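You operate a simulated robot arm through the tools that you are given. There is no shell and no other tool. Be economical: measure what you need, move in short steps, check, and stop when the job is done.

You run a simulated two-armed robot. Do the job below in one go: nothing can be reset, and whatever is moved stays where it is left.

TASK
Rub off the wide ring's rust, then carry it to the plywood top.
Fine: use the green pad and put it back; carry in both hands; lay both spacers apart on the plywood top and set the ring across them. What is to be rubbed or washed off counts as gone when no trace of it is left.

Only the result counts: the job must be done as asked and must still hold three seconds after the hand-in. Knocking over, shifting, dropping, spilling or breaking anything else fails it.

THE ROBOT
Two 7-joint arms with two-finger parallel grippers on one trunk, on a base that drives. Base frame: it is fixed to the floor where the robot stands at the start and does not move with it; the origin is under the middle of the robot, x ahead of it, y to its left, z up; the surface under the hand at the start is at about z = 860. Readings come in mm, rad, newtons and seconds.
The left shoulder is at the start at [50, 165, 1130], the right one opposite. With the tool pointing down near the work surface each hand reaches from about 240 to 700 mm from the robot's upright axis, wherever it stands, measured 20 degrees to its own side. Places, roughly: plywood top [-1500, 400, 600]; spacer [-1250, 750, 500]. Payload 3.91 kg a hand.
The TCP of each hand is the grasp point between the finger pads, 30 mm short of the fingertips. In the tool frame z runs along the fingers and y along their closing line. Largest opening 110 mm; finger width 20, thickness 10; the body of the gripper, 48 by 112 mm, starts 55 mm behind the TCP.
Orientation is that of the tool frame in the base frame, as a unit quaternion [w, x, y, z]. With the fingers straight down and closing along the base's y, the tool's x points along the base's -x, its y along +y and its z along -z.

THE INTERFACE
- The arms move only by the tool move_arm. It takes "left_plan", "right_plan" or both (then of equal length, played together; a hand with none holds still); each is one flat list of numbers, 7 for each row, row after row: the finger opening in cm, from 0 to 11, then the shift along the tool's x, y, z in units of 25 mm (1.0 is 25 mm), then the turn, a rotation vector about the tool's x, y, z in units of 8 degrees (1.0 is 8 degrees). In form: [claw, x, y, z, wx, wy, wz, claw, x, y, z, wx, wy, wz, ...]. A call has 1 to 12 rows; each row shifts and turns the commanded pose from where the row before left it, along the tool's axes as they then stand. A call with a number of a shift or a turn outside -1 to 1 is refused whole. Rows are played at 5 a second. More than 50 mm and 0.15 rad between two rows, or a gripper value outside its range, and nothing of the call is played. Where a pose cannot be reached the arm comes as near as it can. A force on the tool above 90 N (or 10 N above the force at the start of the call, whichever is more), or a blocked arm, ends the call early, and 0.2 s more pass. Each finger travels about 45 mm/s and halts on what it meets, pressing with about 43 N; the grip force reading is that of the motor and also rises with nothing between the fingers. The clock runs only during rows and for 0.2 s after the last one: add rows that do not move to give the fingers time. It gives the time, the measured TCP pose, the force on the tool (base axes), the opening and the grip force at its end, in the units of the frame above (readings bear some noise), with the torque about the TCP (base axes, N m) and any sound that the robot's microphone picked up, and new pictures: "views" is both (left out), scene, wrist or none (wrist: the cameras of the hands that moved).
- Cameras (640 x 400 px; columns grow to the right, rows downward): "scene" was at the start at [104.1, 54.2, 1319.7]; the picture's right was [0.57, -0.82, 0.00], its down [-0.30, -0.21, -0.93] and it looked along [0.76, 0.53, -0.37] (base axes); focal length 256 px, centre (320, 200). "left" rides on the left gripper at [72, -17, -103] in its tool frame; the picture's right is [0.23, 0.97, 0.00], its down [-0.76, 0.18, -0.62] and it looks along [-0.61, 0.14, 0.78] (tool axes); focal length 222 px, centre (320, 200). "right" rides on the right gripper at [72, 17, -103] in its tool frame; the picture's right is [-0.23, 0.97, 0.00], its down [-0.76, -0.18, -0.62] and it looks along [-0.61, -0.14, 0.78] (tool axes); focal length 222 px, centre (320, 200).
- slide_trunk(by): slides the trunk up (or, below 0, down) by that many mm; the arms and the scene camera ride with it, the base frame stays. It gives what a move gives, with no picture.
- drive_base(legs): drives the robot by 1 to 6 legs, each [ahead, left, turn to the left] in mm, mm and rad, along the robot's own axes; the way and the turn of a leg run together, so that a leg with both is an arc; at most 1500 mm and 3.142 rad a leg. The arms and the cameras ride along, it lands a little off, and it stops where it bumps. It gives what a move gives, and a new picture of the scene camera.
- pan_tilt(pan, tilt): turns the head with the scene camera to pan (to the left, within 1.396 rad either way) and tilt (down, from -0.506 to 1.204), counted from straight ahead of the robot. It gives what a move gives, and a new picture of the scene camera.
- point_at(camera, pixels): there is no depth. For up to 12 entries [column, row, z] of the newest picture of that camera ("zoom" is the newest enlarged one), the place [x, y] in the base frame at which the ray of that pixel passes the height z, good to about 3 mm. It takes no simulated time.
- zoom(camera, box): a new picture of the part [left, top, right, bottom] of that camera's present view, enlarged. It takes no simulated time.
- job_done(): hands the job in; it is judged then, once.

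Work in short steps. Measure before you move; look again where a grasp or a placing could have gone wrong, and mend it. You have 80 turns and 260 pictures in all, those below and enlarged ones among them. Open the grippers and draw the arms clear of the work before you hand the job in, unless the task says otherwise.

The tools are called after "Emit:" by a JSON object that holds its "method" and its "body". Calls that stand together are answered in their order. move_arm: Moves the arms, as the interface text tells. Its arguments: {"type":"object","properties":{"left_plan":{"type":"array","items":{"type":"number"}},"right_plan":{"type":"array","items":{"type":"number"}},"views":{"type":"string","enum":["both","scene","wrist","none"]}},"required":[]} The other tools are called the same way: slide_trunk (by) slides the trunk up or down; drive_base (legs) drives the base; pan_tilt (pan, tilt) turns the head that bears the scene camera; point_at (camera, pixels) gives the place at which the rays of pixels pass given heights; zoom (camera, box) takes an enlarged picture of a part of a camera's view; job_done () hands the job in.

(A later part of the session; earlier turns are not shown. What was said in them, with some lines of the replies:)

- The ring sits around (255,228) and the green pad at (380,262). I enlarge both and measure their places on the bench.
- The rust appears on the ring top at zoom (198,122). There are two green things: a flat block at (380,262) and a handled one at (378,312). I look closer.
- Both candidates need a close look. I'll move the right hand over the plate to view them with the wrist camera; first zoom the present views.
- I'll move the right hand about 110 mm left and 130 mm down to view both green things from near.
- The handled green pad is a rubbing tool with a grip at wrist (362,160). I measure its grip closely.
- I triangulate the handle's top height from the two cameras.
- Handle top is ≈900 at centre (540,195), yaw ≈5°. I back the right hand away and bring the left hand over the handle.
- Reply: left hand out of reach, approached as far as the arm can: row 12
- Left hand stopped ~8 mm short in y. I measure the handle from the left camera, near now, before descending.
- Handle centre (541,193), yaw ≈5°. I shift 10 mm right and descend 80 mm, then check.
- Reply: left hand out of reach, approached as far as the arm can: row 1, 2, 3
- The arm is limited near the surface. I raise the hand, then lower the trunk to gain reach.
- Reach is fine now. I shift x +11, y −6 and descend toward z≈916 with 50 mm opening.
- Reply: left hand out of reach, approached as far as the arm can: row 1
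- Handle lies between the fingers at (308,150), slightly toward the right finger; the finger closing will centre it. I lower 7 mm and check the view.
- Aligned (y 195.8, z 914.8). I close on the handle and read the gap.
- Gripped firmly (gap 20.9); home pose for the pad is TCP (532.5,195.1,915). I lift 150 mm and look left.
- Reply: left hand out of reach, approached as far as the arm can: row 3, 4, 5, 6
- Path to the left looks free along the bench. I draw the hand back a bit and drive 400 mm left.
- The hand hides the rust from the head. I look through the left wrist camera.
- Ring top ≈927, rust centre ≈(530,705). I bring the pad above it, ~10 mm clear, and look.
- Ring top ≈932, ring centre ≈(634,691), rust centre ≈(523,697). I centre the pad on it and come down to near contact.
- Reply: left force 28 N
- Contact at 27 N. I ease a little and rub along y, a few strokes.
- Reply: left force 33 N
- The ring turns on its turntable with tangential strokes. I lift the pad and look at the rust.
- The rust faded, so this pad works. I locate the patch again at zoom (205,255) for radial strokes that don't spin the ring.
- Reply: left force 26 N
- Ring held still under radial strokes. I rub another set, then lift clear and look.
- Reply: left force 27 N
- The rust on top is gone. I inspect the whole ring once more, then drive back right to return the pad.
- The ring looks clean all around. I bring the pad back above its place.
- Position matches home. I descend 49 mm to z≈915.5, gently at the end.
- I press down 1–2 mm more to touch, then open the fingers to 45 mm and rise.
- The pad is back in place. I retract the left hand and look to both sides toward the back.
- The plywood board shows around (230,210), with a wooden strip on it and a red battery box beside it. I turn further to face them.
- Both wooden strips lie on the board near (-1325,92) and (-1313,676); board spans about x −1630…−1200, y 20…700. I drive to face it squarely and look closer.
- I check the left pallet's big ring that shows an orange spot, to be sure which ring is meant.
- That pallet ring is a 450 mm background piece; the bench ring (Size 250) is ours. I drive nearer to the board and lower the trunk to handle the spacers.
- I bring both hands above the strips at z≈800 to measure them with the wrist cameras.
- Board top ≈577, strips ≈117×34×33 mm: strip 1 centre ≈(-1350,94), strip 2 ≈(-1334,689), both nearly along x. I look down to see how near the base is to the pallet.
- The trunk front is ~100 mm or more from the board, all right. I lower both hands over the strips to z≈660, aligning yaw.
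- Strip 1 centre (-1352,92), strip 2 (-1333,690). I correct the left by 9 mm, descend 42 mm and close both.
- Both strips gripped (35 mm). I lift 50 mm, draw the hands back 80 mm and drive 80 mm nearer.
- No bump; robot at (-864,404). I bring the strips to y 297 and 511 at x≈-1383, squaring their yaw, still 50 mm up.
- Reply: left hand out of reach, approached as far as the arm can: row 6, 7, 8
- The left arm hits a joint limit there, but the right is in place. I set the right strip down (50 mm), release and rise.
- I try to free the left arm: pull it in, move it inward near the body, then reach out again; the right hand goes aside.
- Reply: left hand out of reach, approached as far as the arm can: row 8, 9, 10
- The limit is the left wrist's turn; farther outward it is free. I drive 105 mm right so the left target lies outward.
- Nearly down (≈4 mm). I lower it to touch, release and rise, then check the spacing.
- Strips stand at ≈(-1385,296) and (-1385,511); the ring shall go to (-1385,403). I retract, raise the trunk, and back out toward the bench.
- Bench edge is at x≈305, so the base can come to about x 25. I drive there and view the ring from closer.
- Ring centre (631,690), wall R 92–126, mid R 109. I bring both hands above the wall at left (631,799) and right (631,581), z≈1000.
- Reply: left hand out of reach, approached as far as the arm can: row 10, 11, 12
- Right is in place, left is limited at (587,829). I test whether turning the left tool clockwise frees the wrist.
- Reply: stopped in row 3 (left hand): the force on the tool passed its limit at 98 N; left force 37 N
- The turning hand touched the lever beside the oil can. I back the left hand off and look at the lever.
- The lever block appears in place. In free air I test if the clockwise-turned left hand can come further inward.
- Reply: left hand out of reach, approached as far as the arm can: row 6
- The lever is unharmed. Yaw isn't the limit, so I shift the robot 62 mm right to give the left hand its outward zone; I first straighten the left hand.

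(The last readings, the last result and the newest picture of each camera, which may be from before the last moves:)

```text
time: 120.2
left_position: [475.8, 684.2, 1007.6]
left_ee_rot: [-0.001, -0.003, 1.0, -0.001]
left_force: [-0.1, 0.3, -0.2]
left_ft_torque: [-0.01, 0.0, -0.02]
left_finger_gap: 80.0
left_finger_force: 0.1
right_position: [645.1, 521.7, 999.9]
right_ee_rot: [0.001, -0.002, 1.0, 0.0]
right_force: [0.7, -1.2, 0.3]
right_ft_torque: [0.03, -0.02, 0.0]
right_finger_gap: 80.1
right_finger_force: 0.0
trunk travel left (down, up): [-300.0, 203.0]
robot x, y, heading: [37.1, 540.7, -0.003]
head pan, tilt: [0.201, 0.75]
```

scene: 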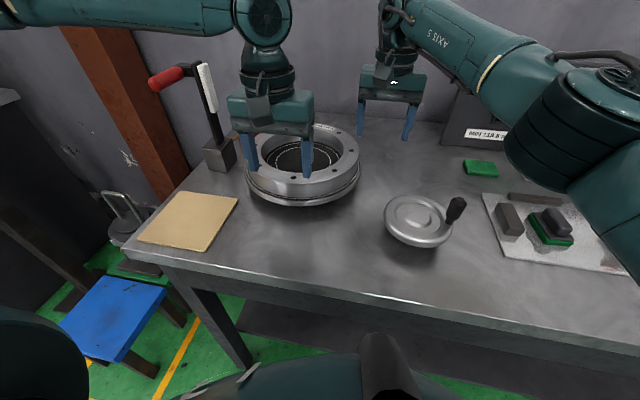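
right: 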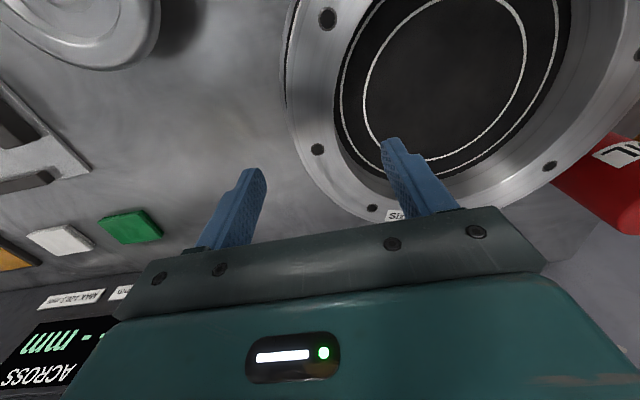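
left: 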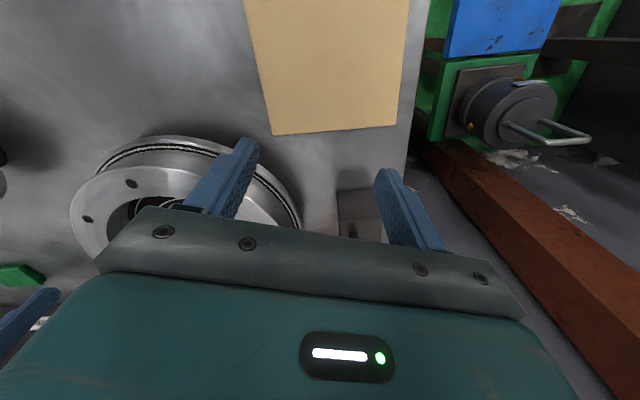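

Emit:
{"method": "move_arm", "body": {"left_plan": [7, 0, 0.92, 0, 0, 0, 0, 7, 0, 0.92, 0, 0, 0, 0, 7, 0, 0.92, 0, 0, 0, 0, 7, 0, 0.92, 0, 0, 0, 0, 7, 0, 0.92, 0, 0, 0, 0, 7, -0.886, 0, 0, 0, 0, 0, 7, -0.886, 0, 0, 0, 0, 0, 7, -0.886, 0, 0, 0, 0, 0, 7, -0.886, 0, 0, 0, 0, 0, 7, -0.886, 0, 0, 0, 0, 0, 7, -0.886, 0, 0, 0, 0, 0, 7, -0.886, 0, 0, 0, 0, 0], "right_plan": [7, 0.11, 0.475, 0, 0, 0, 0, 7, 0.11, 0.475, 0, 0, 0, 0, 7, 0.11, 0.475, 0, 0, 0, 0, 7, 0.11, 0.475, 0, 0, 0, 0, 7, 0.11, 0.475, 0, 0, 0, 0, 7, 0, 0, 0, 0, 0, 0, 7, 0, 0, 0, 0, 0, 0, 7, 0, 0, 0, 0, 0, 0, 7, 0, 0, 0, 0, 0, 0, 7, 0, 0, 0, 0, 0, 0, 7, 0, 0, 0, 0, 0, 0, 7, 0, 0, 0, 0, 0, 0], "views": "both"}}

```text
time: 122.8
left_position: [618.6, 806.6, 1007.7]
left_ee_rot: [-0.001, -0.002, 1.0, -0.001]
left_force: [-0.2, -0.8, -0.2]
left_ft_torque: [0.01, -0.04, 0.0]
left_finger_gap: 70.0
left_finger_force: 0.0
left hand out of reach, approached as far as the arm can: row 12
right_position: [631.7, 568.9, 1000.9]
right_ee_rot: [0.0, -0.002, 1.0, 0.0]
right_force: [0.5, -0.2, 0.3]
right_ft_torque: [-0.01, 0.0, -0.02]
right_finger_gap: 69.9
right_finger_force: 0.0
right hand out of reach, approached as far as the arm can: row 4, 5
trunk travel left (down, up): [-300.0, 203.0]
robot x, y, heading: [39.3, 532.9, 0.003]
head pan, tilt: [0.201, 0.75]
```

scene: 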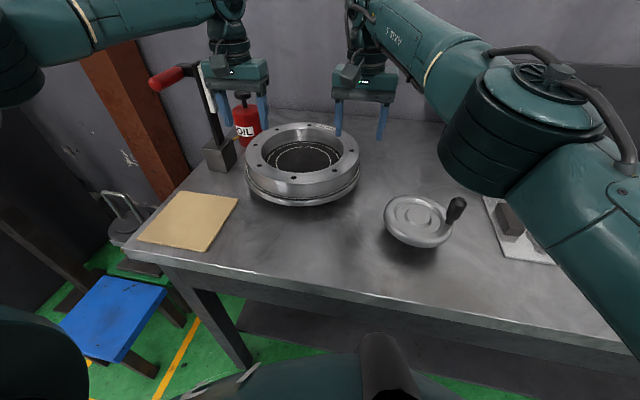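
right: 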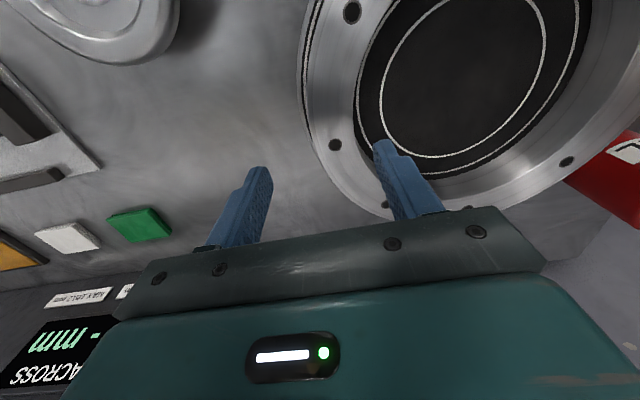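
left: 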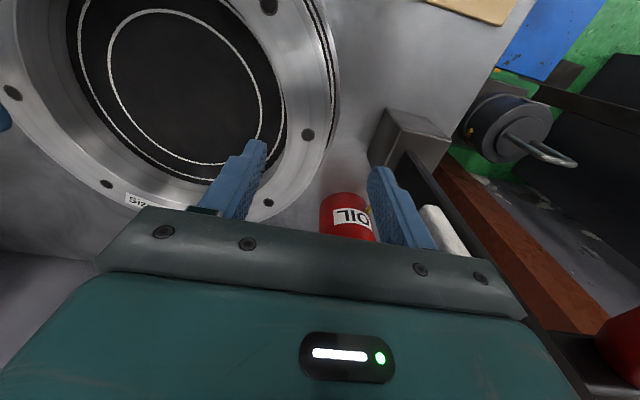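

Both are ~12 mm short. I pull the hands back 30 mm and bring the base 30 mm nearer.

Emit:
{"method": "move_arm", "body": {"left_plan": [7, 0.6, 0, 0, 0, 0, 0, 7, 0.6, 0, 0, 0, 0, 0], "right_plan": [7, 0.6, 0, 0, 0, 0, 0, 7, 0.6, 0, 0, 0, 0, 0], "views": "none"}}

Emit:
{"method": "drive_base", "body": {"legs": [[30, 0, 0]]}}

```text
time: 123.4
left_position: [588.1, 807.2, 1006.6]
left_ee_rot: [-0.001, -0.003, 1.0, -0.002]
left_force: [-0.7, -0.9, -0.5]
left_ft_torque: [0.02, -0.03, -0.02]
left_finger_gap: 69.8
left_finger_force: 0.0
right_position: [601.2, 568.9, 999.7]
right_ee_rot: [0.002, -0.002, 1.0, 0.0]
right_force: [-0.4, 0.2, -0.7]
right_ft_torque: [0.03, -0.03, -0.01]
right_finger_gap: 70.0
right_finger_force: 0.0
trunk travel left (down, up): [-300.0, 203.0]
robot x, y, heading: [40.5, 537.5, -0.003]
head pan, tilt: [0.201, 0.75]
```

```text
time: 124.2
left_position: [619.2, 808.0, 1005.3]
left_ee_rot: [-0.002, -0.002, 1.0, -0.002]
left_force: [0.9, -1.3, 0.1]
left_ft_torque: [0.0, 0.01, -0.01]
left_finger_gap: 70.0
left_finger_force: 0.0
right_position: [632.5, 567.8, 999.7]
right_ee_rot: [0.0, -0.002, 1.0, 0.0]
right_force: [1.0, 0.1, -0.5]
right_ft_torque: [-0.02, 0.03, -0.01]
right_finger_gap: 70.1
right_finger_force: 0.0
trunk travel left (down, up): [-300.0, 203.0]
robot x, y, heading: [65.8, 535.3, -0.004]
head pan, tilt: [0.201, 0.75]
```

scene: 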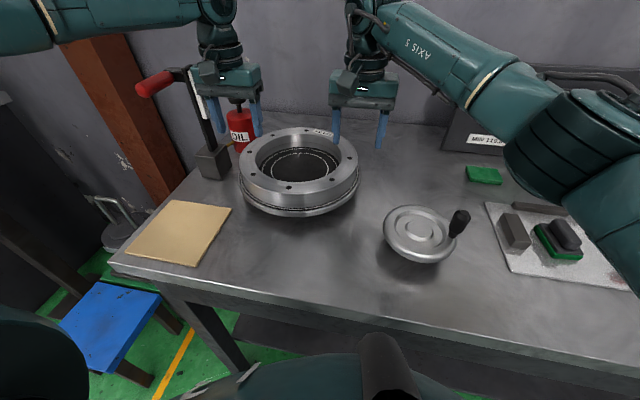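

Base is at x≈68 without bump. I align left to (631,799), right to (631,581) and lower to just above the ring.

Emit:
{"method": "move_arm", "body": {"left_plan": [7, -0.48, -0.36, 0, 0, 0, 0, 7, 0, 0, 0.74, 0, 0, 0, 7, 0, 0, 0.74, 0, 0, 0, 7, 0, 0, 0, 0, 0, 0], "right_plan": [7, 0.04, 0.53, 0, 0, 0, 0, 7, 0, 0, 0.64, 0, 0, 0, 7, 0, 0, 0.64, 0, 0, 0, 7, 0, 0, 0, 0, 0, 0], "views": "both"}}

Emit:
{"method": "zoom", "body": {"camera": "scene", "box": [190, 60, 430, 230]}}

```text
time: 125.2
left_position: [630.1, 798.5, 967.7]
left_ee_rot: [-0.001, -0.002, 1.0, -0.001]
left_force: [1.0, -0.1, 0.3]
left_ft_torque: [0.02, 0.02, -0.02]
left_finger_gap: 69.9
left_finger_force: 0.1
right_position: [632.1, 582.3, 968.6]
right_ee_rot: [0.001, -0.001, 1.0, 0.0]
right_force: [0.0, -0.1, 0.1]
right_ft_torque: [0.02, 0.0, -0.03]
right_finger_gap: 70.0
right_finger_force: 0.1
trunk travel left (down, up): [-300.0, 203.0]
robot x, y, heading: [67.2, 534.6, -0.005]
head pan, tilt: [0.201, 0.75]
```

scene: 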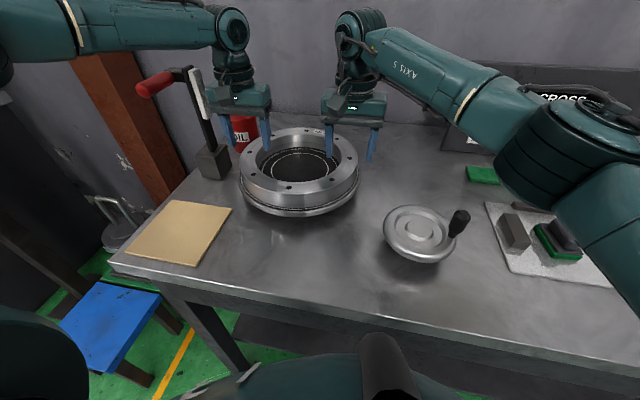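
right: 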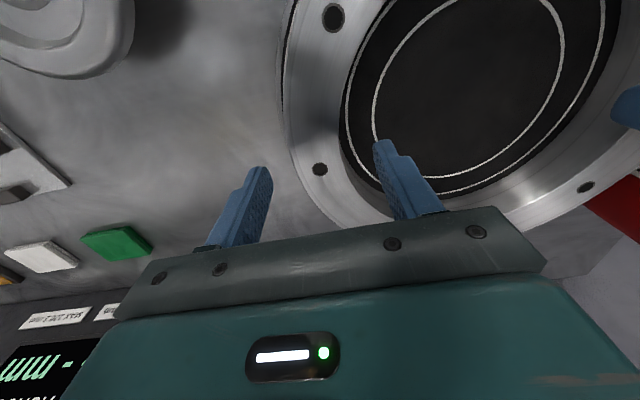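
left: 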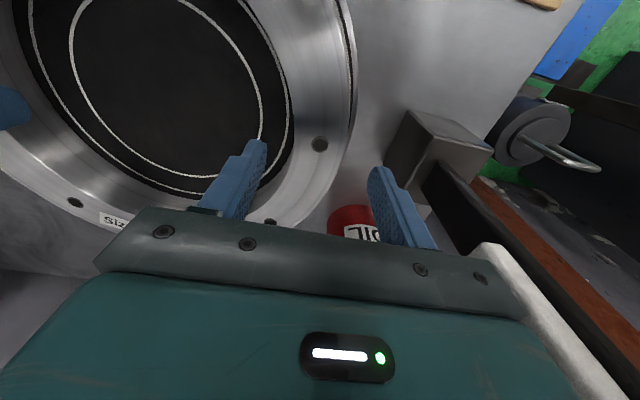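

```text
2.35 times, centred on (310, 145) of scene
```

zoom: 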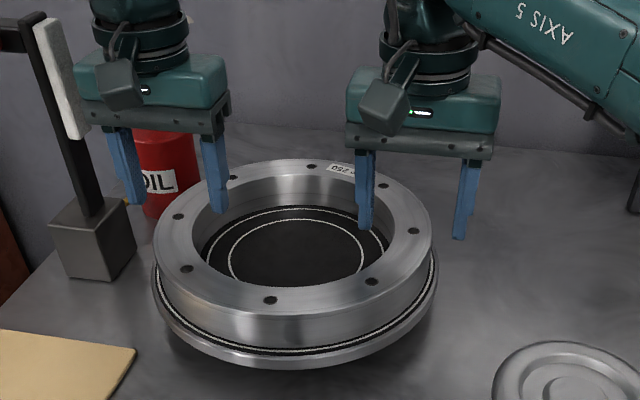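

Both walls lie between the fingers. I descend 33 mm on both and look before closing.

Emit:
{"method": "move_arm", "body": {"left_plan": [7, 0, 0, 0.66, 0, 0, 0, 7, 0, 0, 0.66, 0, 0, 0, 7, 0, 0, 0, 0, 0, 0], "right_plan": [7, 0, 0, 0.66, 0, 0, 0, 7, 0, 0, 0.66, 0, 0, 0, 7, 0, 0, 0, 0, 0, 0], "views": "wrist"}}

Emit:
{"method": "zoom", "body": {"camera": "scene", "box": [210, 80, 400, 220]}}

```text
time: 126.0
left_position: [629.3, 797.5, 934.4]
left_ee_rot: [-0.001, -0.003, 1.0, -0.002]
left_force: [-0.9, -0.4, 0.7]
left_ft_torque: [-0.02, -0.02, -0.01]
left_finger_gap: 70.4
left_finger_force: 0.3
right_position: [629.8, 580.4, 935.4]
right_ee_rot: [0.001, -0.002, 1.0, 0.0]
right_force: [-0.5, -0.1, -0.5]
right_ft_torque: [-0.03, -0.06, 0.01]
right_finger_gap: 69.6
right_finger_force: 0.1
trunk travel left (down, up): [-300.0, 203.0]
robot x, y, heading: [70.3, 537.3, -0.001]
head pan, tilt: [0.201, 0.75]
```

right: 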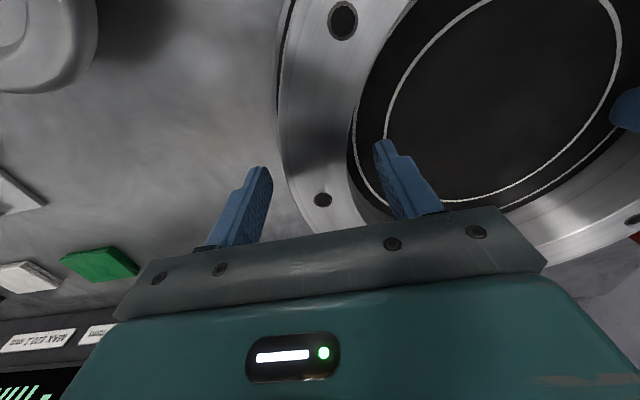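
left: 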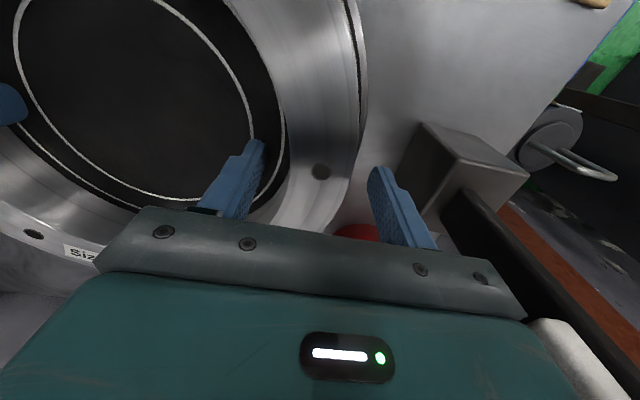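

```text
2.86 times, centred on (305, 150) of scene
```

zoom: 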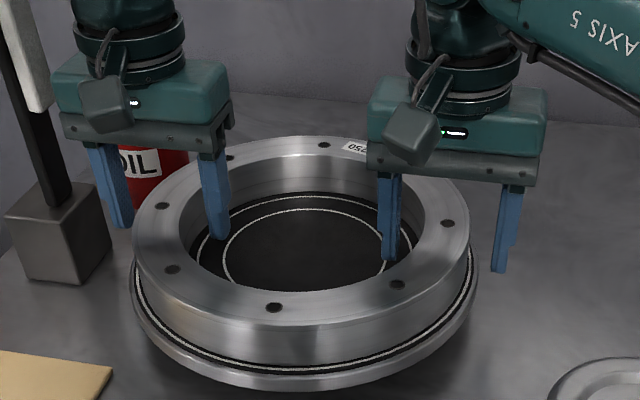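

Fingers straddle the wall on both sides. I close both hands.

Emit:
{"method": "move_arm", "body": {"left_plan": [5, 0, 0, 0, 0, 0, 0, 3, 0, 0, 0, 0, 0, 0, 2, 0, 0, 0, 0, 0, 0, 2, 0, 0, 0, 0, 0, 0, 2, 0, 0, 0, 0, 0, 0], "right_plan": [5, 0, 0, 0, 0, 0, 0, 3, 0, 0, 0, 0, 0, 0, 2, 0, 0, 0, 0, 0, 0, 2, 0, 0, 0, 0, 0, 0, 2, 0, 0, 0, 0, 0, 0], "views": "scene"}}

```text
time: 127.2
left_position: [629.5, 796.2, 936.1]
left_ee_rot: [-0.001, -0.002, 1.0, -0.003]
left_force: [4.3, -12.6, -0.7]
left_ft_torque: [0.44, 0.24, 0.41]
left_finger_gap: 33.8
left_finger_force: 43.0
right_position: [629.4, 581.4, 934.8]
right_ee_rot: [-0.001, -0.003, 1.0, 0.0]
right_force: [-4.9, 3.5, -0.3]
right_ft_torque: [-0.11, -0.57, 0.53]
right_finger_gap: 34.0
right_finger_force: 42.9
trunk travel left (down, up): [-300.0, 203.0]
robot x, y, heading: [74.6, 539.6, -0.002]
head pan, tilt: [0.201, 0.75]
```

scene: 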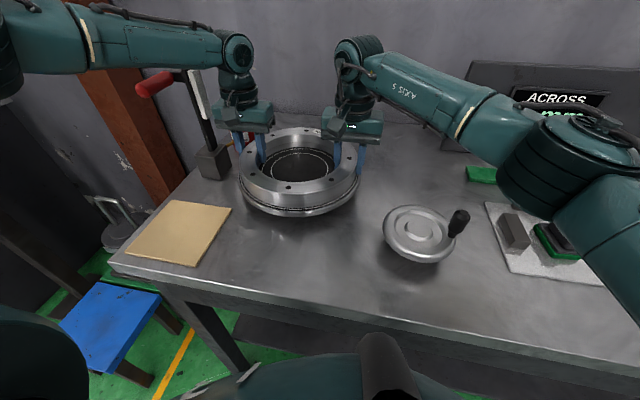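

Both grip the wall (34 mm). I lift with the trunk by 30 mm and check.

Emit:
{"method": "slide_trunk", "body": {"by": 30}}

Emit:
{"method": "zoom", "body": {"camera": "scene", "box": [210, 80, 400, 230]}}

```text
time: 128.0
left_position: [631.8, 798.6, 963.7]
left_ee_rot: [-0.003, -0.002, 1.0, -0.002]
left_force: [7.3, -13.8, -12.0]
left_ft_torque: [0.56, 0.28, 0.61]
left_finger_gap: 33.8
left_finger_force: 43.2
right_position: [629.0, 581.9, 964.3]
right_ee_rot: [-0.001, -0.004, 1.0, 0.0]
right_force: [-7.3, 13.8, -8.7]
right_ft_torque: [-0.21, -0.29, 0.94]
right_finger_gap: 34.2
right_finger_force: 43.0
trunk travel left (down, up): [-330.0, 173.0]
robot x, y, heading: [73.6, 534.4, -0.003]
head pan, tilt: [0.201, 0.75]
```

```text
2.67 times, centred on (305, 155) of scene
```

zoom: 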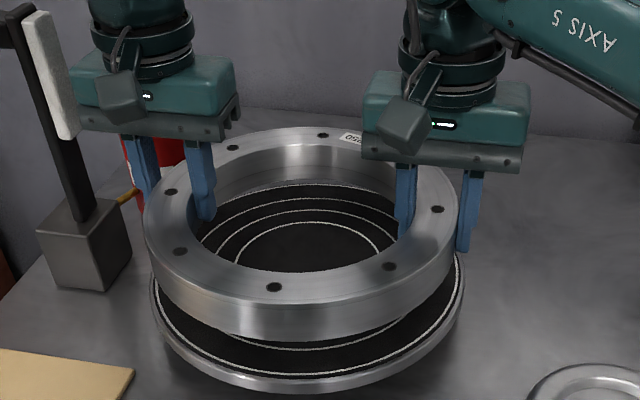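

The ring hangs freely, about 2 kg. I raise it 60 mm more and back out, then turn clockwise over the free floor.

Emit:
{"method": "slide_trunk", "body": {"by": 60}}

Emit:
{"method": "drive_base", "body": {"legs": [[-520, 0, 0]]}}

Emit:
{"method": "drive_base", "body": {"legs": [[0, 0, -1.57], [0, 0, -1.569]]}}

```text
time: 129.0
left_position: [631.4, 797.6, 1023.7]
left_ee_rot: [-0.002, -0.002, 1.0, -0.003]
left_force: [11.3, -16.6, -12.4]
left_ft_torque: [0.32, 0.24, 0.89]
left_finger_gap: 33.6
left_finger_force: 43.2
right_position: [629.8, 581.6, 1024.8]
right_ee_rot: [-0.001, -0.003, 1.0, 0.001]
right_force: [-10.5, 16.2, -8.3]
right_ft_torque: [0.17, -0.3, 1.31]
right_finger_gap: 33.8
right_finger_force: 42.6
trunk travel left (down, up): [-390.0, 113.0]
robot x, y, heading: [67.6, 534.5, -0.004]
head pan, tilt: [0.201, 0.75]
```

```text
time: 132.0
left_position: [124.6, 793.1, 1024.3]
left_ee_rot: [-0.002, 0.005, 1.0, -0.002]
left_force: [6.1, -18.9, -10.0]
left_ft_torque: [0.29, -0.31, 0.64]
left_finger_gap: 34.0
left_finger_force: 43.2
right_position: [120.8, 579.3, 1024.0]
right_ee_rot: [-0.002, 0.003, 1.0, 0.001]
right_force: [-6.3, 17.9, -8.7]
right_ft_torque: [-0.06, 0.23, 0.81]
right_finger_gap: 34.4
right_finger_force: 43.6
trunk travel left (down, up): [-390.0, 113.0]
robot x, y, heading: [-441.0, 536.6, -0.013]
head pan, tilt: [0.201, 0.75]
```

scene: 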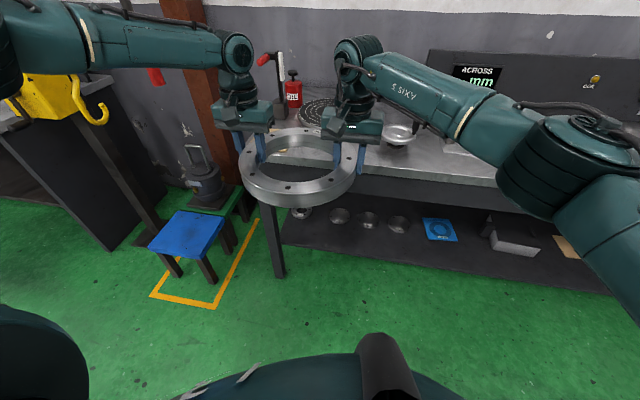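

```text
time: 139.9
left_position: [-991.5, 262.2, 1022.9]
left_ee_rot: [-0.003, 1.0, 0.016, 0.002]
left_force: [-6.6, 1.9, -11.0]
left_ft_torque: [-0.37, -0.13, 0.73]
left_finger_gap: 33.9
left_finger_force: 43.3
right_position: [-996.3, 477.1, 1024.0]
right_ee_rot: [0.001, 1.0, 0.017, 0.001]
right_force: [5.9, -2.0, -11.5]
right_ft_torque: [0.2, 0.17, 0.74]
right_finger_gap: 33.9
right_finger_force: 42.8
trunk travel left (down, up): [-390.0, 113.0]
robot x, y, heading: [-443.2, 540.1, -3.117]
head pan, tilt: [0.201, 0.75]
```

scene: 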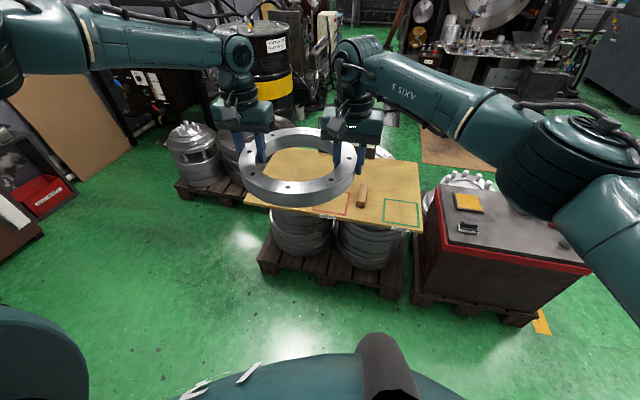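

Ring steady. I correct the heading by −0.025 rad and drive toward the board, ring still high.

Emit:
{"method": "drive_base", "body": {"legs": [[0, 0, -0.025], [380, -20, 0]]}}

Emit:
{"method": "slide_trunk", "body": {"by": -200}}

Emit:
{"method": "pan_tilt", "body": {"pan": 0.1, "tilt": 0.8}}

```text
time: 142.7
left_position: [-1370.4, 293.9, 1023.2]
left_ee_rot: [-0.003, 1.0, 0.004, 0.004]
left_force: [-9.2, 0.6, -13.4]
left_ft_torque: [-0.59, 0.5, 1.0]
left_finger_gap: 33.9
left_finger_force: 43.4
right_position: [-1369.9, 509.2, 1023.6]
right_ee_rot: [0.001, 1.0, 0.005, 0.001]
right_force: [8.6, -0.1, -7.8]
right_ft_torque: [0.03, -0.55, 1.03]
right_finger_gap: 33.9
right_finger_force: 43.0
trunk travel left (down, up): [-390.0, 113.0]
robot x, y, heading: [-809.8, 556.0, -3.136]
head pan, tilt: [0.201, 0.75]
```

scene: 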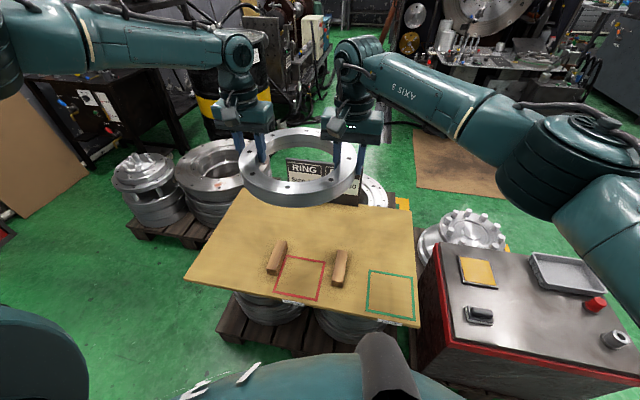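

```text
time: 144.8
left_position: [-1369.7, 293.8, 823.2]
left_ee_rot: [-0.004, 1.0, 0.004, 0.002]
left_force: [-9.7, -0.6, -14.0]
left_ft_torque: [-0.51, -0.06, 1.03]
left_finger_gap: 33.8
left_finger_force: 43.1
right_position: [-1369.0, 508.7, 824.2]
right_ee_rot: [0.001, 1.0, 0.007, 0.001]
right_force: [9.1, 0.5, -7.2]
right_ft_torque: [0.0, 0.04, 1.16]
right_finger_gap: 33.8
right_finger_force: 42.8
trunk travel left (down, up): [-190.0, 313.0]
robot x, y, heading: [-807.7, 556.4, -3.137]
head pan, tilt: [0.201, 0.75]
```

```text
time: 145.5
left_position: [-1370.8, 293.3, 823.7]
left_ee_rot: [-0.003, 1.0, 0.005, 0.002]
left_force: [-9.4, 0.2, -13.4]
left_ft_torque: [-0.57, 0.45, 1.0]
left_finger_gap: 33.9
left_finger_force: 43.0
right_position: [-1369.9, 507.9, 823.4]
right_ee_rot: [0.0, 1.0, 0.006, 0.003]
right_force: [9.5, -0.3, -7.6]
right_ft_torque: [-0.01, -0.41, 1.07]
right_finger_gap: 34.0
right_finger_force: 43.0
trunk travel left (down, up): [-190.0, 313.0]
robot x, y, heading: [-808.6, 564.2, -3.144]
head pan, tilt: [0.099, 0.799]
```

scene: 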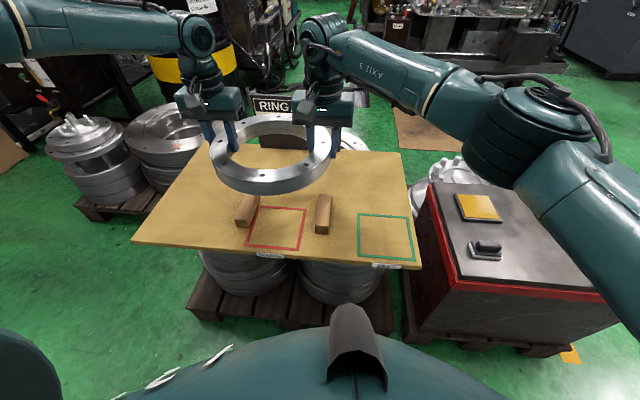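

Emit:
{"method": "zoom", "body": {"camera": "scene", "box": [200, 170, 370, 276]}}

```text
3.76 times, centred on (285, 223) of scene
```

zoom: 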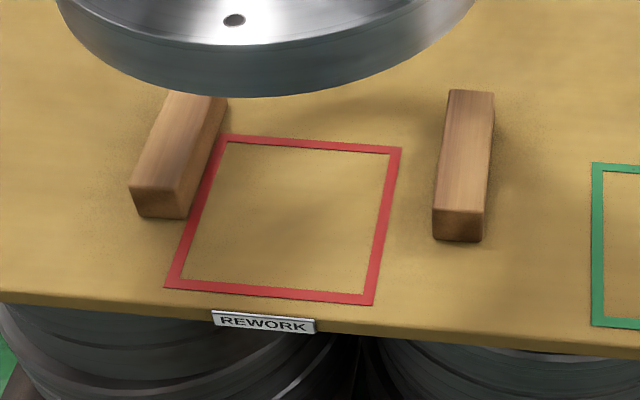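

Emit:
{"method": "point_at", "body": {"camera": "zoom", "pixels": [[130, 186, 610], [183, 190, 610], [432, 208, 610], [486, 211, 610], [448, 90, 610], [494, 93, 610], [168, 90, 610], [228, 97, 610]]}}

```text
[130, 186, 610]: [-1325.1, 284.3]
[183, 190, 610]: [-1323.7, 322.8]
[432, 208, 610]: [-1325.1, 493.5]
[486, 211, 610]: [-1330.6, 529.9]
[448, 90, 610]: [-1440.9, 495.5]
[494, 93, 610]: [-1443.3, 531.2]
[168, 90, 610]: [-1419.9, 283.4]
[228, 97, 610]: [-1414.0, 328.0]
```

Strips' centres ≈(-1384,300) and (-1385,512), so the ring should go to (-1385,405). I nudge the base 14 mm ahead, 4 right, and lower 145 mm.

Emit:
{"method": "drive_base", "body": {"legs": [[14, -4, 0]]}}

Emit:
{"method": "slide_trunk", "body": {"by": -145}}

Emit:
{"method": "pan_tilt", "body": {"pan": 0.2, "tilt": 0.7}}

Emit:
{"method": "zoom", "body": {"camera": "scene", "box": [150, 100, 400, 260]}}

```text
time: 146.3
left_position: [-1384.3, 297.2, 823.9]
left_ee_rot: [-0.002, 1.0, 0.005, 0.003]
left_force: [-8.1, -0.4, -13.3]
left_ft_torque: [-0.59, 0.73, 0.87]
left_finger_gap: 34.2
left_finger_force: 43.9
right_position: [-1383.9, 513.1, 824.2]
right_ee_rot: [0.0, 1.0, 0.006, 0.002]
right_force: [8.2, -0.2, -7.6]
right_ft_torque: [0.04, -0.7, 0.98]
right_finger_gap: 33.8
right_finger_force: 42.7
trunk travel left (down, up): [-190.0, 313.0]
robot x, y, heading: [-824.3, 562.5, -3.137]
head pan, tilt: [0.099, 0.799]
```

scene: 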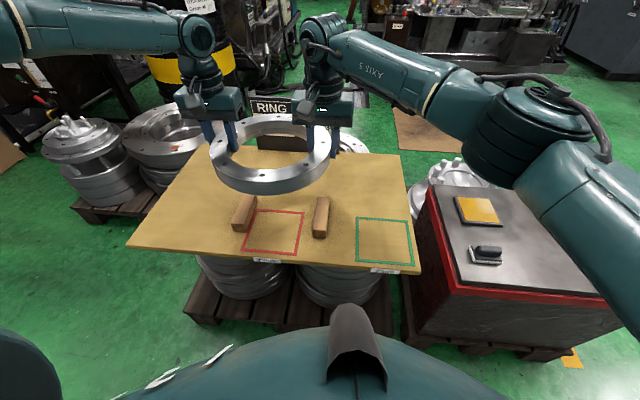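

```text
time: 148.0
left_position: [-1384.8, 297.1, 677.4]
left_ee_rot: [-0.002, 1.0, 0.004, 0.001]
left_force: [-9.4, -0.8, -12.4]
left_ft_torque: [-0.51, -0.33, 0.98]
left_finger_gap: 33.9
left_finger_force: 43.0
right_position: [-1382.7, 513.3, 679.8]
right_ee_rot: [0.001, 1.0, 0.006, 0.003]
right_force: [9.7, 0.7, -8.9]
right_ft_torque: [0.03, 0.38, 1.17]
right_finger_gap: 33.8
right_finger_force: 42.9
trunk travel left (down, up): [-45.0, 458.0]
robot x, y, heading: [-824.6, 558.5, -3.143]
head pan, tilt: [0.099, 0.799]
```

```text
time: 148.7
left_position: [-1383.1, 296.2, 677.5]
left_ee_rot: [-0.002, 1.0, 0.004, 0.002]
left_force: [-8.9, -0.5, -12.7]
left_ft_torque: [-0.5, 0.18, 1.06]
left_finger_gap: 33.7
left_finger_force: 42.9
right_position: [-1382.7, 513.1, 678.2]
right_ee_rot: [0.001, 1.0, 0.006, 0.003]
right_force: [9.7, 0.3, -7.4]
right_ft_torque: [-0.11, -0.14, 1.13]
right_finger_gap: 33.9
right_finger_force: 43.3
trunk travel left (down, up): [-45.0, 458.0]
robot x, y, heading: [-826.5, 562.5, -3.137]
head pan, tilt: [0.201, 0.7]
```

scene: 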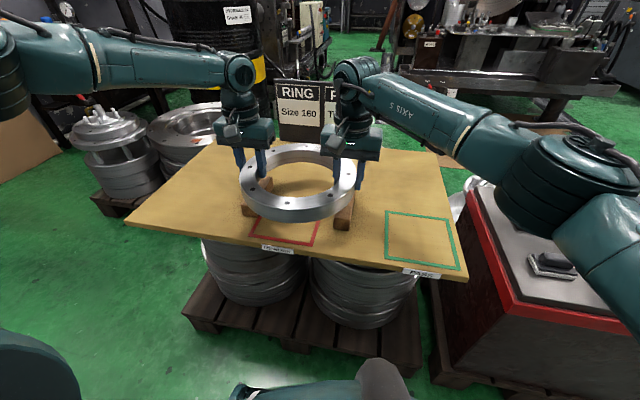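

```text
2.50 times, centred on (275, 180) of scene
```

zoom: 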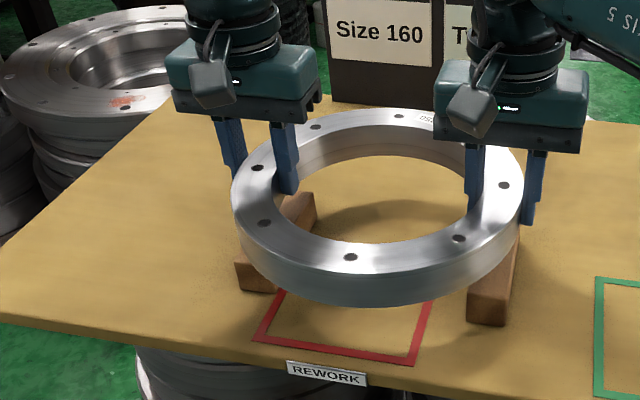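

The ring is well over both strips. I lower 15 mm, then smaller steps watching the force.

Emit:
{"method": "slide_trunk", "body": {"by": -15}}

Emit:
{"method": "slide_trunk", "body": {"by": -5}}

Emit:
{"method": "zoom", "body": {"camera": "scene", "box": [210, 120, 390, 240]}}

```text
time: 149.3
left_position: [-1384.0, 298.0, 663.2]
left_ee_rot: [-0.002, 1.0, 0.005, 0.002]
left_force: [-8.9, 0.1, -13.2]
left_ft_torque: [-0.6, 0.56, 0.97]
left_finger_gap: 33.9
left_finger_force: 43.1
right_position: [-1382.5, 512.9, 663.1]
right_ee_rot: [0.0, 1.0, 0.006, 0.004]
right_force: [8.8, 0.6, -7.1]
right_ft_torque: [-0.03, -0.54, 1.0]
right_finger_gap: 33.9
right_finger_force: 43.3
trunk travel left (down, up): [-30.0, 473.0]
robot x, y, heading: [-825.1, 562.9, -3.137]
head pan, tilt: [0.201, 0.7]
```

```text
time: 149.8
left_position: [-1384.2, 296.7, 658.0]
left_ee_rot: [-0.003, 1.0, 0.004, 0.002]
left_force: [-8.1, 0.6, -12.5]
left_ft_torque: [-0.66, 0.76, 0.88]
left_finger_gap: 33.7
left_finger_force: 43.4
right_position: [-1383.3, 512.4, 659.3]
right_ee_rot: [0.0, 1.0, 0.006, 0.002]
right_force: [8.8, -0.8, -7.6]
right_ft_torque: [-0.02, -0.74, 0.92]
right_finger_gap: 33.9
right_finger_force: 42.9
trunk travel left (down, up): [-25.0, 478.0]
robot x, y, heading: [-824.9, 563.0, -3.136]
head pan, tilt: [0.201, 0.7]
```

```text
3.33 times, centred on (300, 180) of scene
```

zoom: 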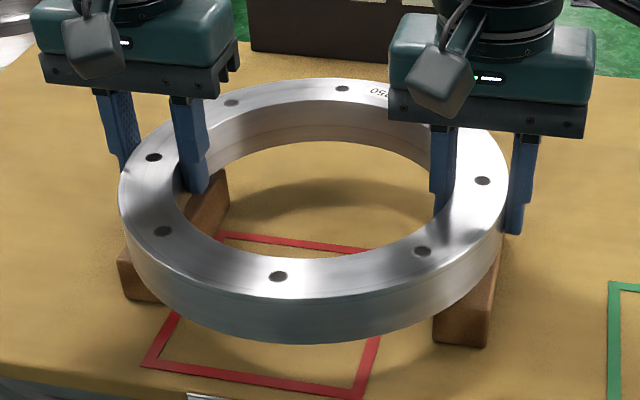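

Emit:
{"method": "slide_trunk", "body": {"by": -4}}

Emit:
{"method": "slide_trunk", "body": {"by": -3}}

```text
time: 150.3
left_position: [-1384.4, 297.2, 653.8]
left_ee_rot: [-0.001, 1.0, 0.005, 0.002]
left_force: [-8.8, 0.2, -12.6]
left_ft_torque: [-0.67, 0.78, 0.86]
left_finger_gap: 34.2
left_finger_force: 42.4
right_position: [-1383.2, 513.0, 653.8]
right_ee_rot: [0.0, 1.0, 0.006, 0.003]
right_force: [8.4, 0.4, -7.9]
right_ft_torque: [0.09, -0.73, 0.96]
right_finger_gap: 33.9
right_finger_force: 42.8
trunk travel left (down, up): [-21.0, 482.0]
robot x, y, heading: [-823.8, 563.0, -3.139]
head pan, tilt: [0.201, 0.7]
```

```text
time: 150.9
left_position: [-1384.5, 296.8, 651.0]
left_ee_rot: [-0.002, 1.0, 0.005, 0.001]
left_force: [-7.4, -0.2, -12.1]
left_ft_torque: [-0.58, 0.68, 0.74]
left_finger_gap: 34.1
left_finger_force: 42.7
right_position: [-1382.7, 513.3, 651.6]
right_ee_rot: [0.0, 1.0, 0.006, 0.003]
right_force: [7.4, 0.0, -8.7]
right_ft_torque: [0.17, -0.64, 0.95]
right_finger_gap: 33.7
right_finger_force: 43.4
trunk travel left (down, up): [-18.0, 485.0]
robot x, y, heading: [-827.2, 563.4, -3.137]
head pan, tilt: [0.201, 0.7]
5 turns are left
```

Five turns left. I lower in 2 mm steps to find contact and look closely.

Emit:
{"method": "slide_trunk", "body": {"by": -2}}

Emit:
{"method": "slide_trunk", "body": {"by": -2}}

Emit:
{"method": "slide_trunk", "body": {"by": -2}}

Emit:
{"method": "zoom", "body": {"camera": "scene", "box": [220, 150, 380, 240]}}

```text
time: 151.4
left_position: [-1383.7, 296.3, 649.7]
left_ee_rot: [-0.003, 1.0, 0.005, 0.002]
left_force: [-8.1, 0.9, -11.5]
left_ft_torque: [-0.5, 0.52, 0.76]
left_finger_gap: 33.7
left_finger_force: 43.4
right_position: [-1382.2, 513.0, 648.8]
right_ee_rot: [0.0, 1.0, 0.006, 0.002]
right_force: [8.4, -0.3, -8.8]
right_ft_torque: [0.2, -0.48, 0.87]
right_finger_gap: 33.7
right_finger_force: 43.3
trunk travel left (down, up): [-16.0, 487.0]
robot x, y, heading: [-826.9, 562.3, -3.138]
head pan, tilt: [0.201, 0.7]
```

```text
time: 151.9
left_position: [-1383.9, 295.8, 646.2]
left_ee_rot: [-0.002, 1.0, 0.004, 0.001]
left_force: [-8.0, 0.2, -11.2]
left_ft_torque: [-0.43, 0.3, 0.76]
left_finger_gap: 33.8
left_finger_force: 42.9
right_position: [-1382.7, 512.5, 647.6]
right_ee_rot: [0.0, 1.0, 0.006, 0.002]
right_force: [7.5, -0.8, -9.9]
right_ft_torque: [0.18, -0.27, 0.9]
right_finger_gap: 34.0
right_finger_force: 43.0
trunk travel left (down, up): [-14.0, 489.0]
robot x, y, heading: [-823.2, 561.5, -3.145]
head pan, tilt: [0.201, 0.7]
```

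```text
time: 152.4
left_position: [-1384.3, 297.6, 644.6]
left_ee_rot: [-0.003, 1.0, 0.005, 0.003]
left_force: [-7.3, 1.0, -11.9]
left_ft_torque: [-0.37, 0.18, 0.72]
left_finger_gap: 33.7
left_finger_force: 43.3
right_position: [-1383.6, 512.4, 647.1]
right_ee_rot: [0.0, 1.0, 0.007, 0.001]
right_force: [7.6, -0.6, -9.6]
right_ft_torque: [0.21, -0.1, 0.84]
right_finger_gap: 33.8
right_finger_force: 42.8
trunk travel left (down, up): [-12.0, 491.0]
robot x, y, heading: [-822.1, 563.7, -3.141]
head pan, tilt: [0.201, 0.7]
```

```text
4.00 times, centred on (300, 195) of scene
4 turns are left
```

zoom: 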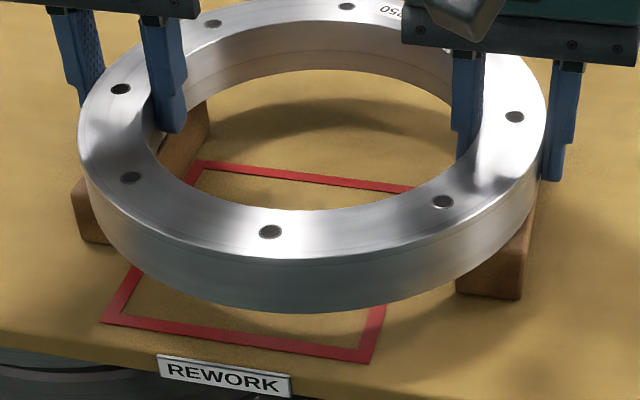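

Emit:
{"method": "slide_trunk", "body": {"by": -2}}

Emit:
{"method": "slide_trunk", "body": {"by": -2}}

Emit:
{"method": "slide_trunk", "body": {"by": -1.5}}

Emit:
{"method": "zoom", "body": {"camera": "scene", "box": [220, 150, 380, 240]}}

```text
time: 152.9
left_position: [-1383.4, 298.0, 642.9]
left_ee_rot: [-0.002, 1.0, 0.005, 0.002]
left_force: [-7.2, -0.5, -11.7]
left_ft_torque: [-0.34, 0.03, 0.76]
left_finger_gap: 33.6
left_finger_force: 43.3
right_position: [-1383.0, 513.0, 643.6]
right_ee_rot: [0.001, 1.0, 0.006, 0.002]
right_force: [7.7, -0.6, -10.3]
right_ft_torque: [0.23, 0.01, 0.81]
right_finger_gap: 34.0
right_finger_force: 42.7
trunk travel left (down, up): [-10.0, 493.0]
robot x, y, heading: [-827.6, 558.3, -3.137]
head pan, tilt: [0.201, 0.7]
```

```text
time: 153.5
left_position: [-1383.6, 297.6, 642.1]
left_ee_rot: [-0.002, 1.0, 0.005, 0.001]
left_force: [-6.9, 0.5, -8.3]
left_ft_torque: [-0.42, -0.02, 0.7]
left_finger_gap: 33.8
left_finger_force: 42.7
right_position: [-1383.0, 513.2, 641.0]
right_ee_rot: [0.001, 1.0, 0.006, 0.002]
right_force: [7.8, -0.1, -8.7]
right_ft_torque: [0.2, 0.17, 0.78]
right_finger_gap: 34.1
right_finger_force: 43.2
trunk travel left (down, up): [-8.0, 495.0]
robot x, y, heading: [-826.6, 561.0, -3.134]
head pan, tilt: [0.201, 0.7]
```

```text
time: 154.0
left_position: [-1383.5, 297.2, 641.0]
left_ee_rot: [-0.002, 1.0, 0.004, 0.0]
left_force: [-7.0, -0.8, -3.7]
left_ft_torque: [-0.53, -0.12, 0.63]
left_finger_gap: 33.9
left_finger_force: 43.0
right_position: [-1382.4, 512.7, 641.7]
right_ee_rot: [0.001, 1.0, 0.006, 0.0]
right_force: [4.9, -0.6, -3.1]
right_ft_torque: [0.4, 0.11, 0.78]
right_finger_gap: 33.7
right_finger_force: 43.5
trunk travel left (down, up): [-7.0, 496.0]
robot x, y, heading: [-824.8, 563.2, -3.136]
head pan, tilt: [0.201, 0.7]
```

```text
4.00 times, centred on (300, 195) of scene
3 turns are left
```

zoom: 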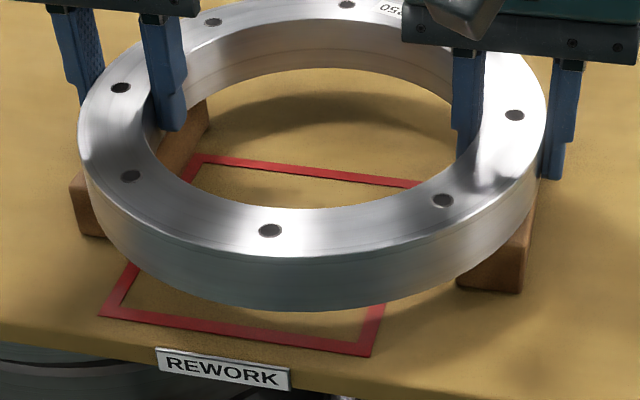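

The strips now carry the ring (both force readings near zero). I open both hands, rise straight up and look.

Emit:
{"method": "move_arm", "body": {"left_plan": [5, 0, 0, 0, 0, 0, 0, 7, 0, 0, 0, 0, 0, 0, 7, 0, 0, 0, 0, 0, 0, 7, 0, 0, 0, 0, 0, 0, 7, 0, 0, -0.5, 0, 0, 0, 7, 0, 0, -1, 0, 0, 0, 7, 0, 0, -1, 0, 0, 0, 7, 0, 0, -1, 0, 0, 0, 7, 0, 0, -1, 0, 0, 0, 7, 0.5, 0, -1, 0, 0, 0, 7, 1, 0, 0, 0, 0, 0, 7, 1, 0, 0, 0, 0, 0], "right_plan": [5, 0, 0, 0, 0, 0, 0, 7, 0, 0, 0, 0, 0, 0, 7, 0, 0, 0, 0, 0, 0, 7, 0, 0, 0, 0, 0, 0, 7, 0, 0, -0.5, 0, 0, 0, 7, 0, 0, -1, 0, 0, 0, 7, 0, 0, -1, 0, 0, 0, 7, 0, 0, -1, 0, 0, 0, 7, 0, 0, -1, 0, 0, 0, 7, 0.5, 0, -1, 0, 0, 0, 7, 1, 0, 0, 0, 0, 0, 7, 1, 0, 0, 0, 0, 0], "views": "scene"}}

Emit:
{"method": "zoom", "body": {"camera": "scene", "box": [200, 120, 400, 250]}}

```text
time: 156.6
left_position: [-1320.3, 295.4, 778.6]
left_ee_rot: [-0.002, 1.0, 0.004, 0.001]
left_force: [0.2, 1.0, -0.2]
left_ft_torque: [0.0, -0.03, 0.0]
left_finger_gap: 70.1
left_finger_force: 0.0
right_position: [-1321.8, 515.3, 779.9]
right_ee_rot: [0.002, 1.0, 0.006, 0.001]
right_force: [0.9, -0.1, 0.3]
right_ft_torque: [-0.01, -0.01, 0.01]
right_finger_gap: 70.1
right_finger_force: 0.1
trunk travel left (down, up): [-7.0, 496.0]
robot x, y, heading: [-825.7, 560.0, -3.143]
head pan, tilt: [0.201, 0.7]
```

scene: 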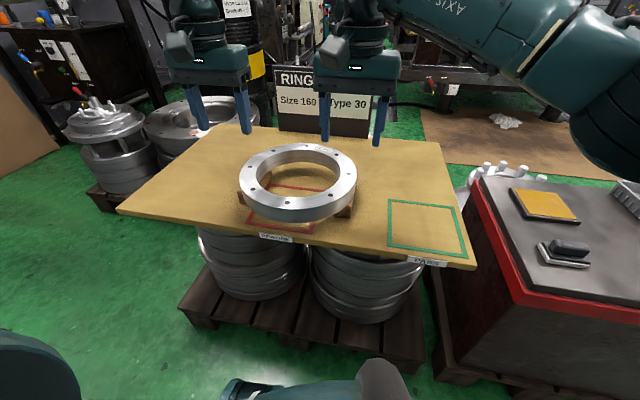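

```text
3.08 times, centred on (300, 185) of scene
2 turns are left
```

zoom: 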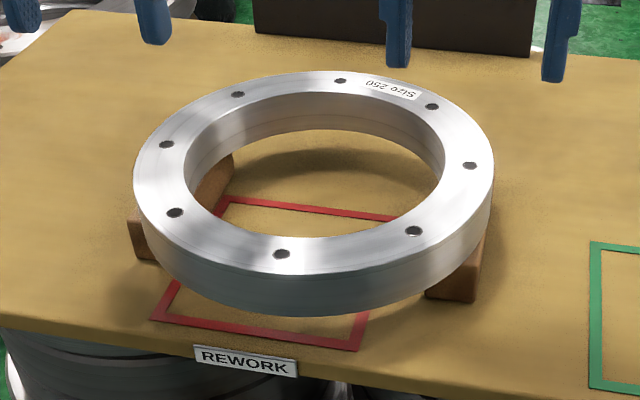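

The ring rests clean and level across both strips, and the hands are open and clear. I hand in the job.

Emit:
{"method": "job_done", "body": {}}

```text
The job is handed in.
```

I rubbed the rust off the wide ring with the handled green pad until none showed, and put the pad back in its place. Then I carried the ring in both hands and set it across the two spacers on the plywood top. The last picture shows the ring clean and level, with both hands open and clear.

Two things to know:
- **Lever touched:** my left hand bumped the lever beside the oil can, with a force reading of 98 N. It looked unmoved in the pictures afterwards.
- **Ring over the red square:** the ring lies partly over the red "REWORK" square on the board. The task didn't mention the squares, so I didn't avoid it.
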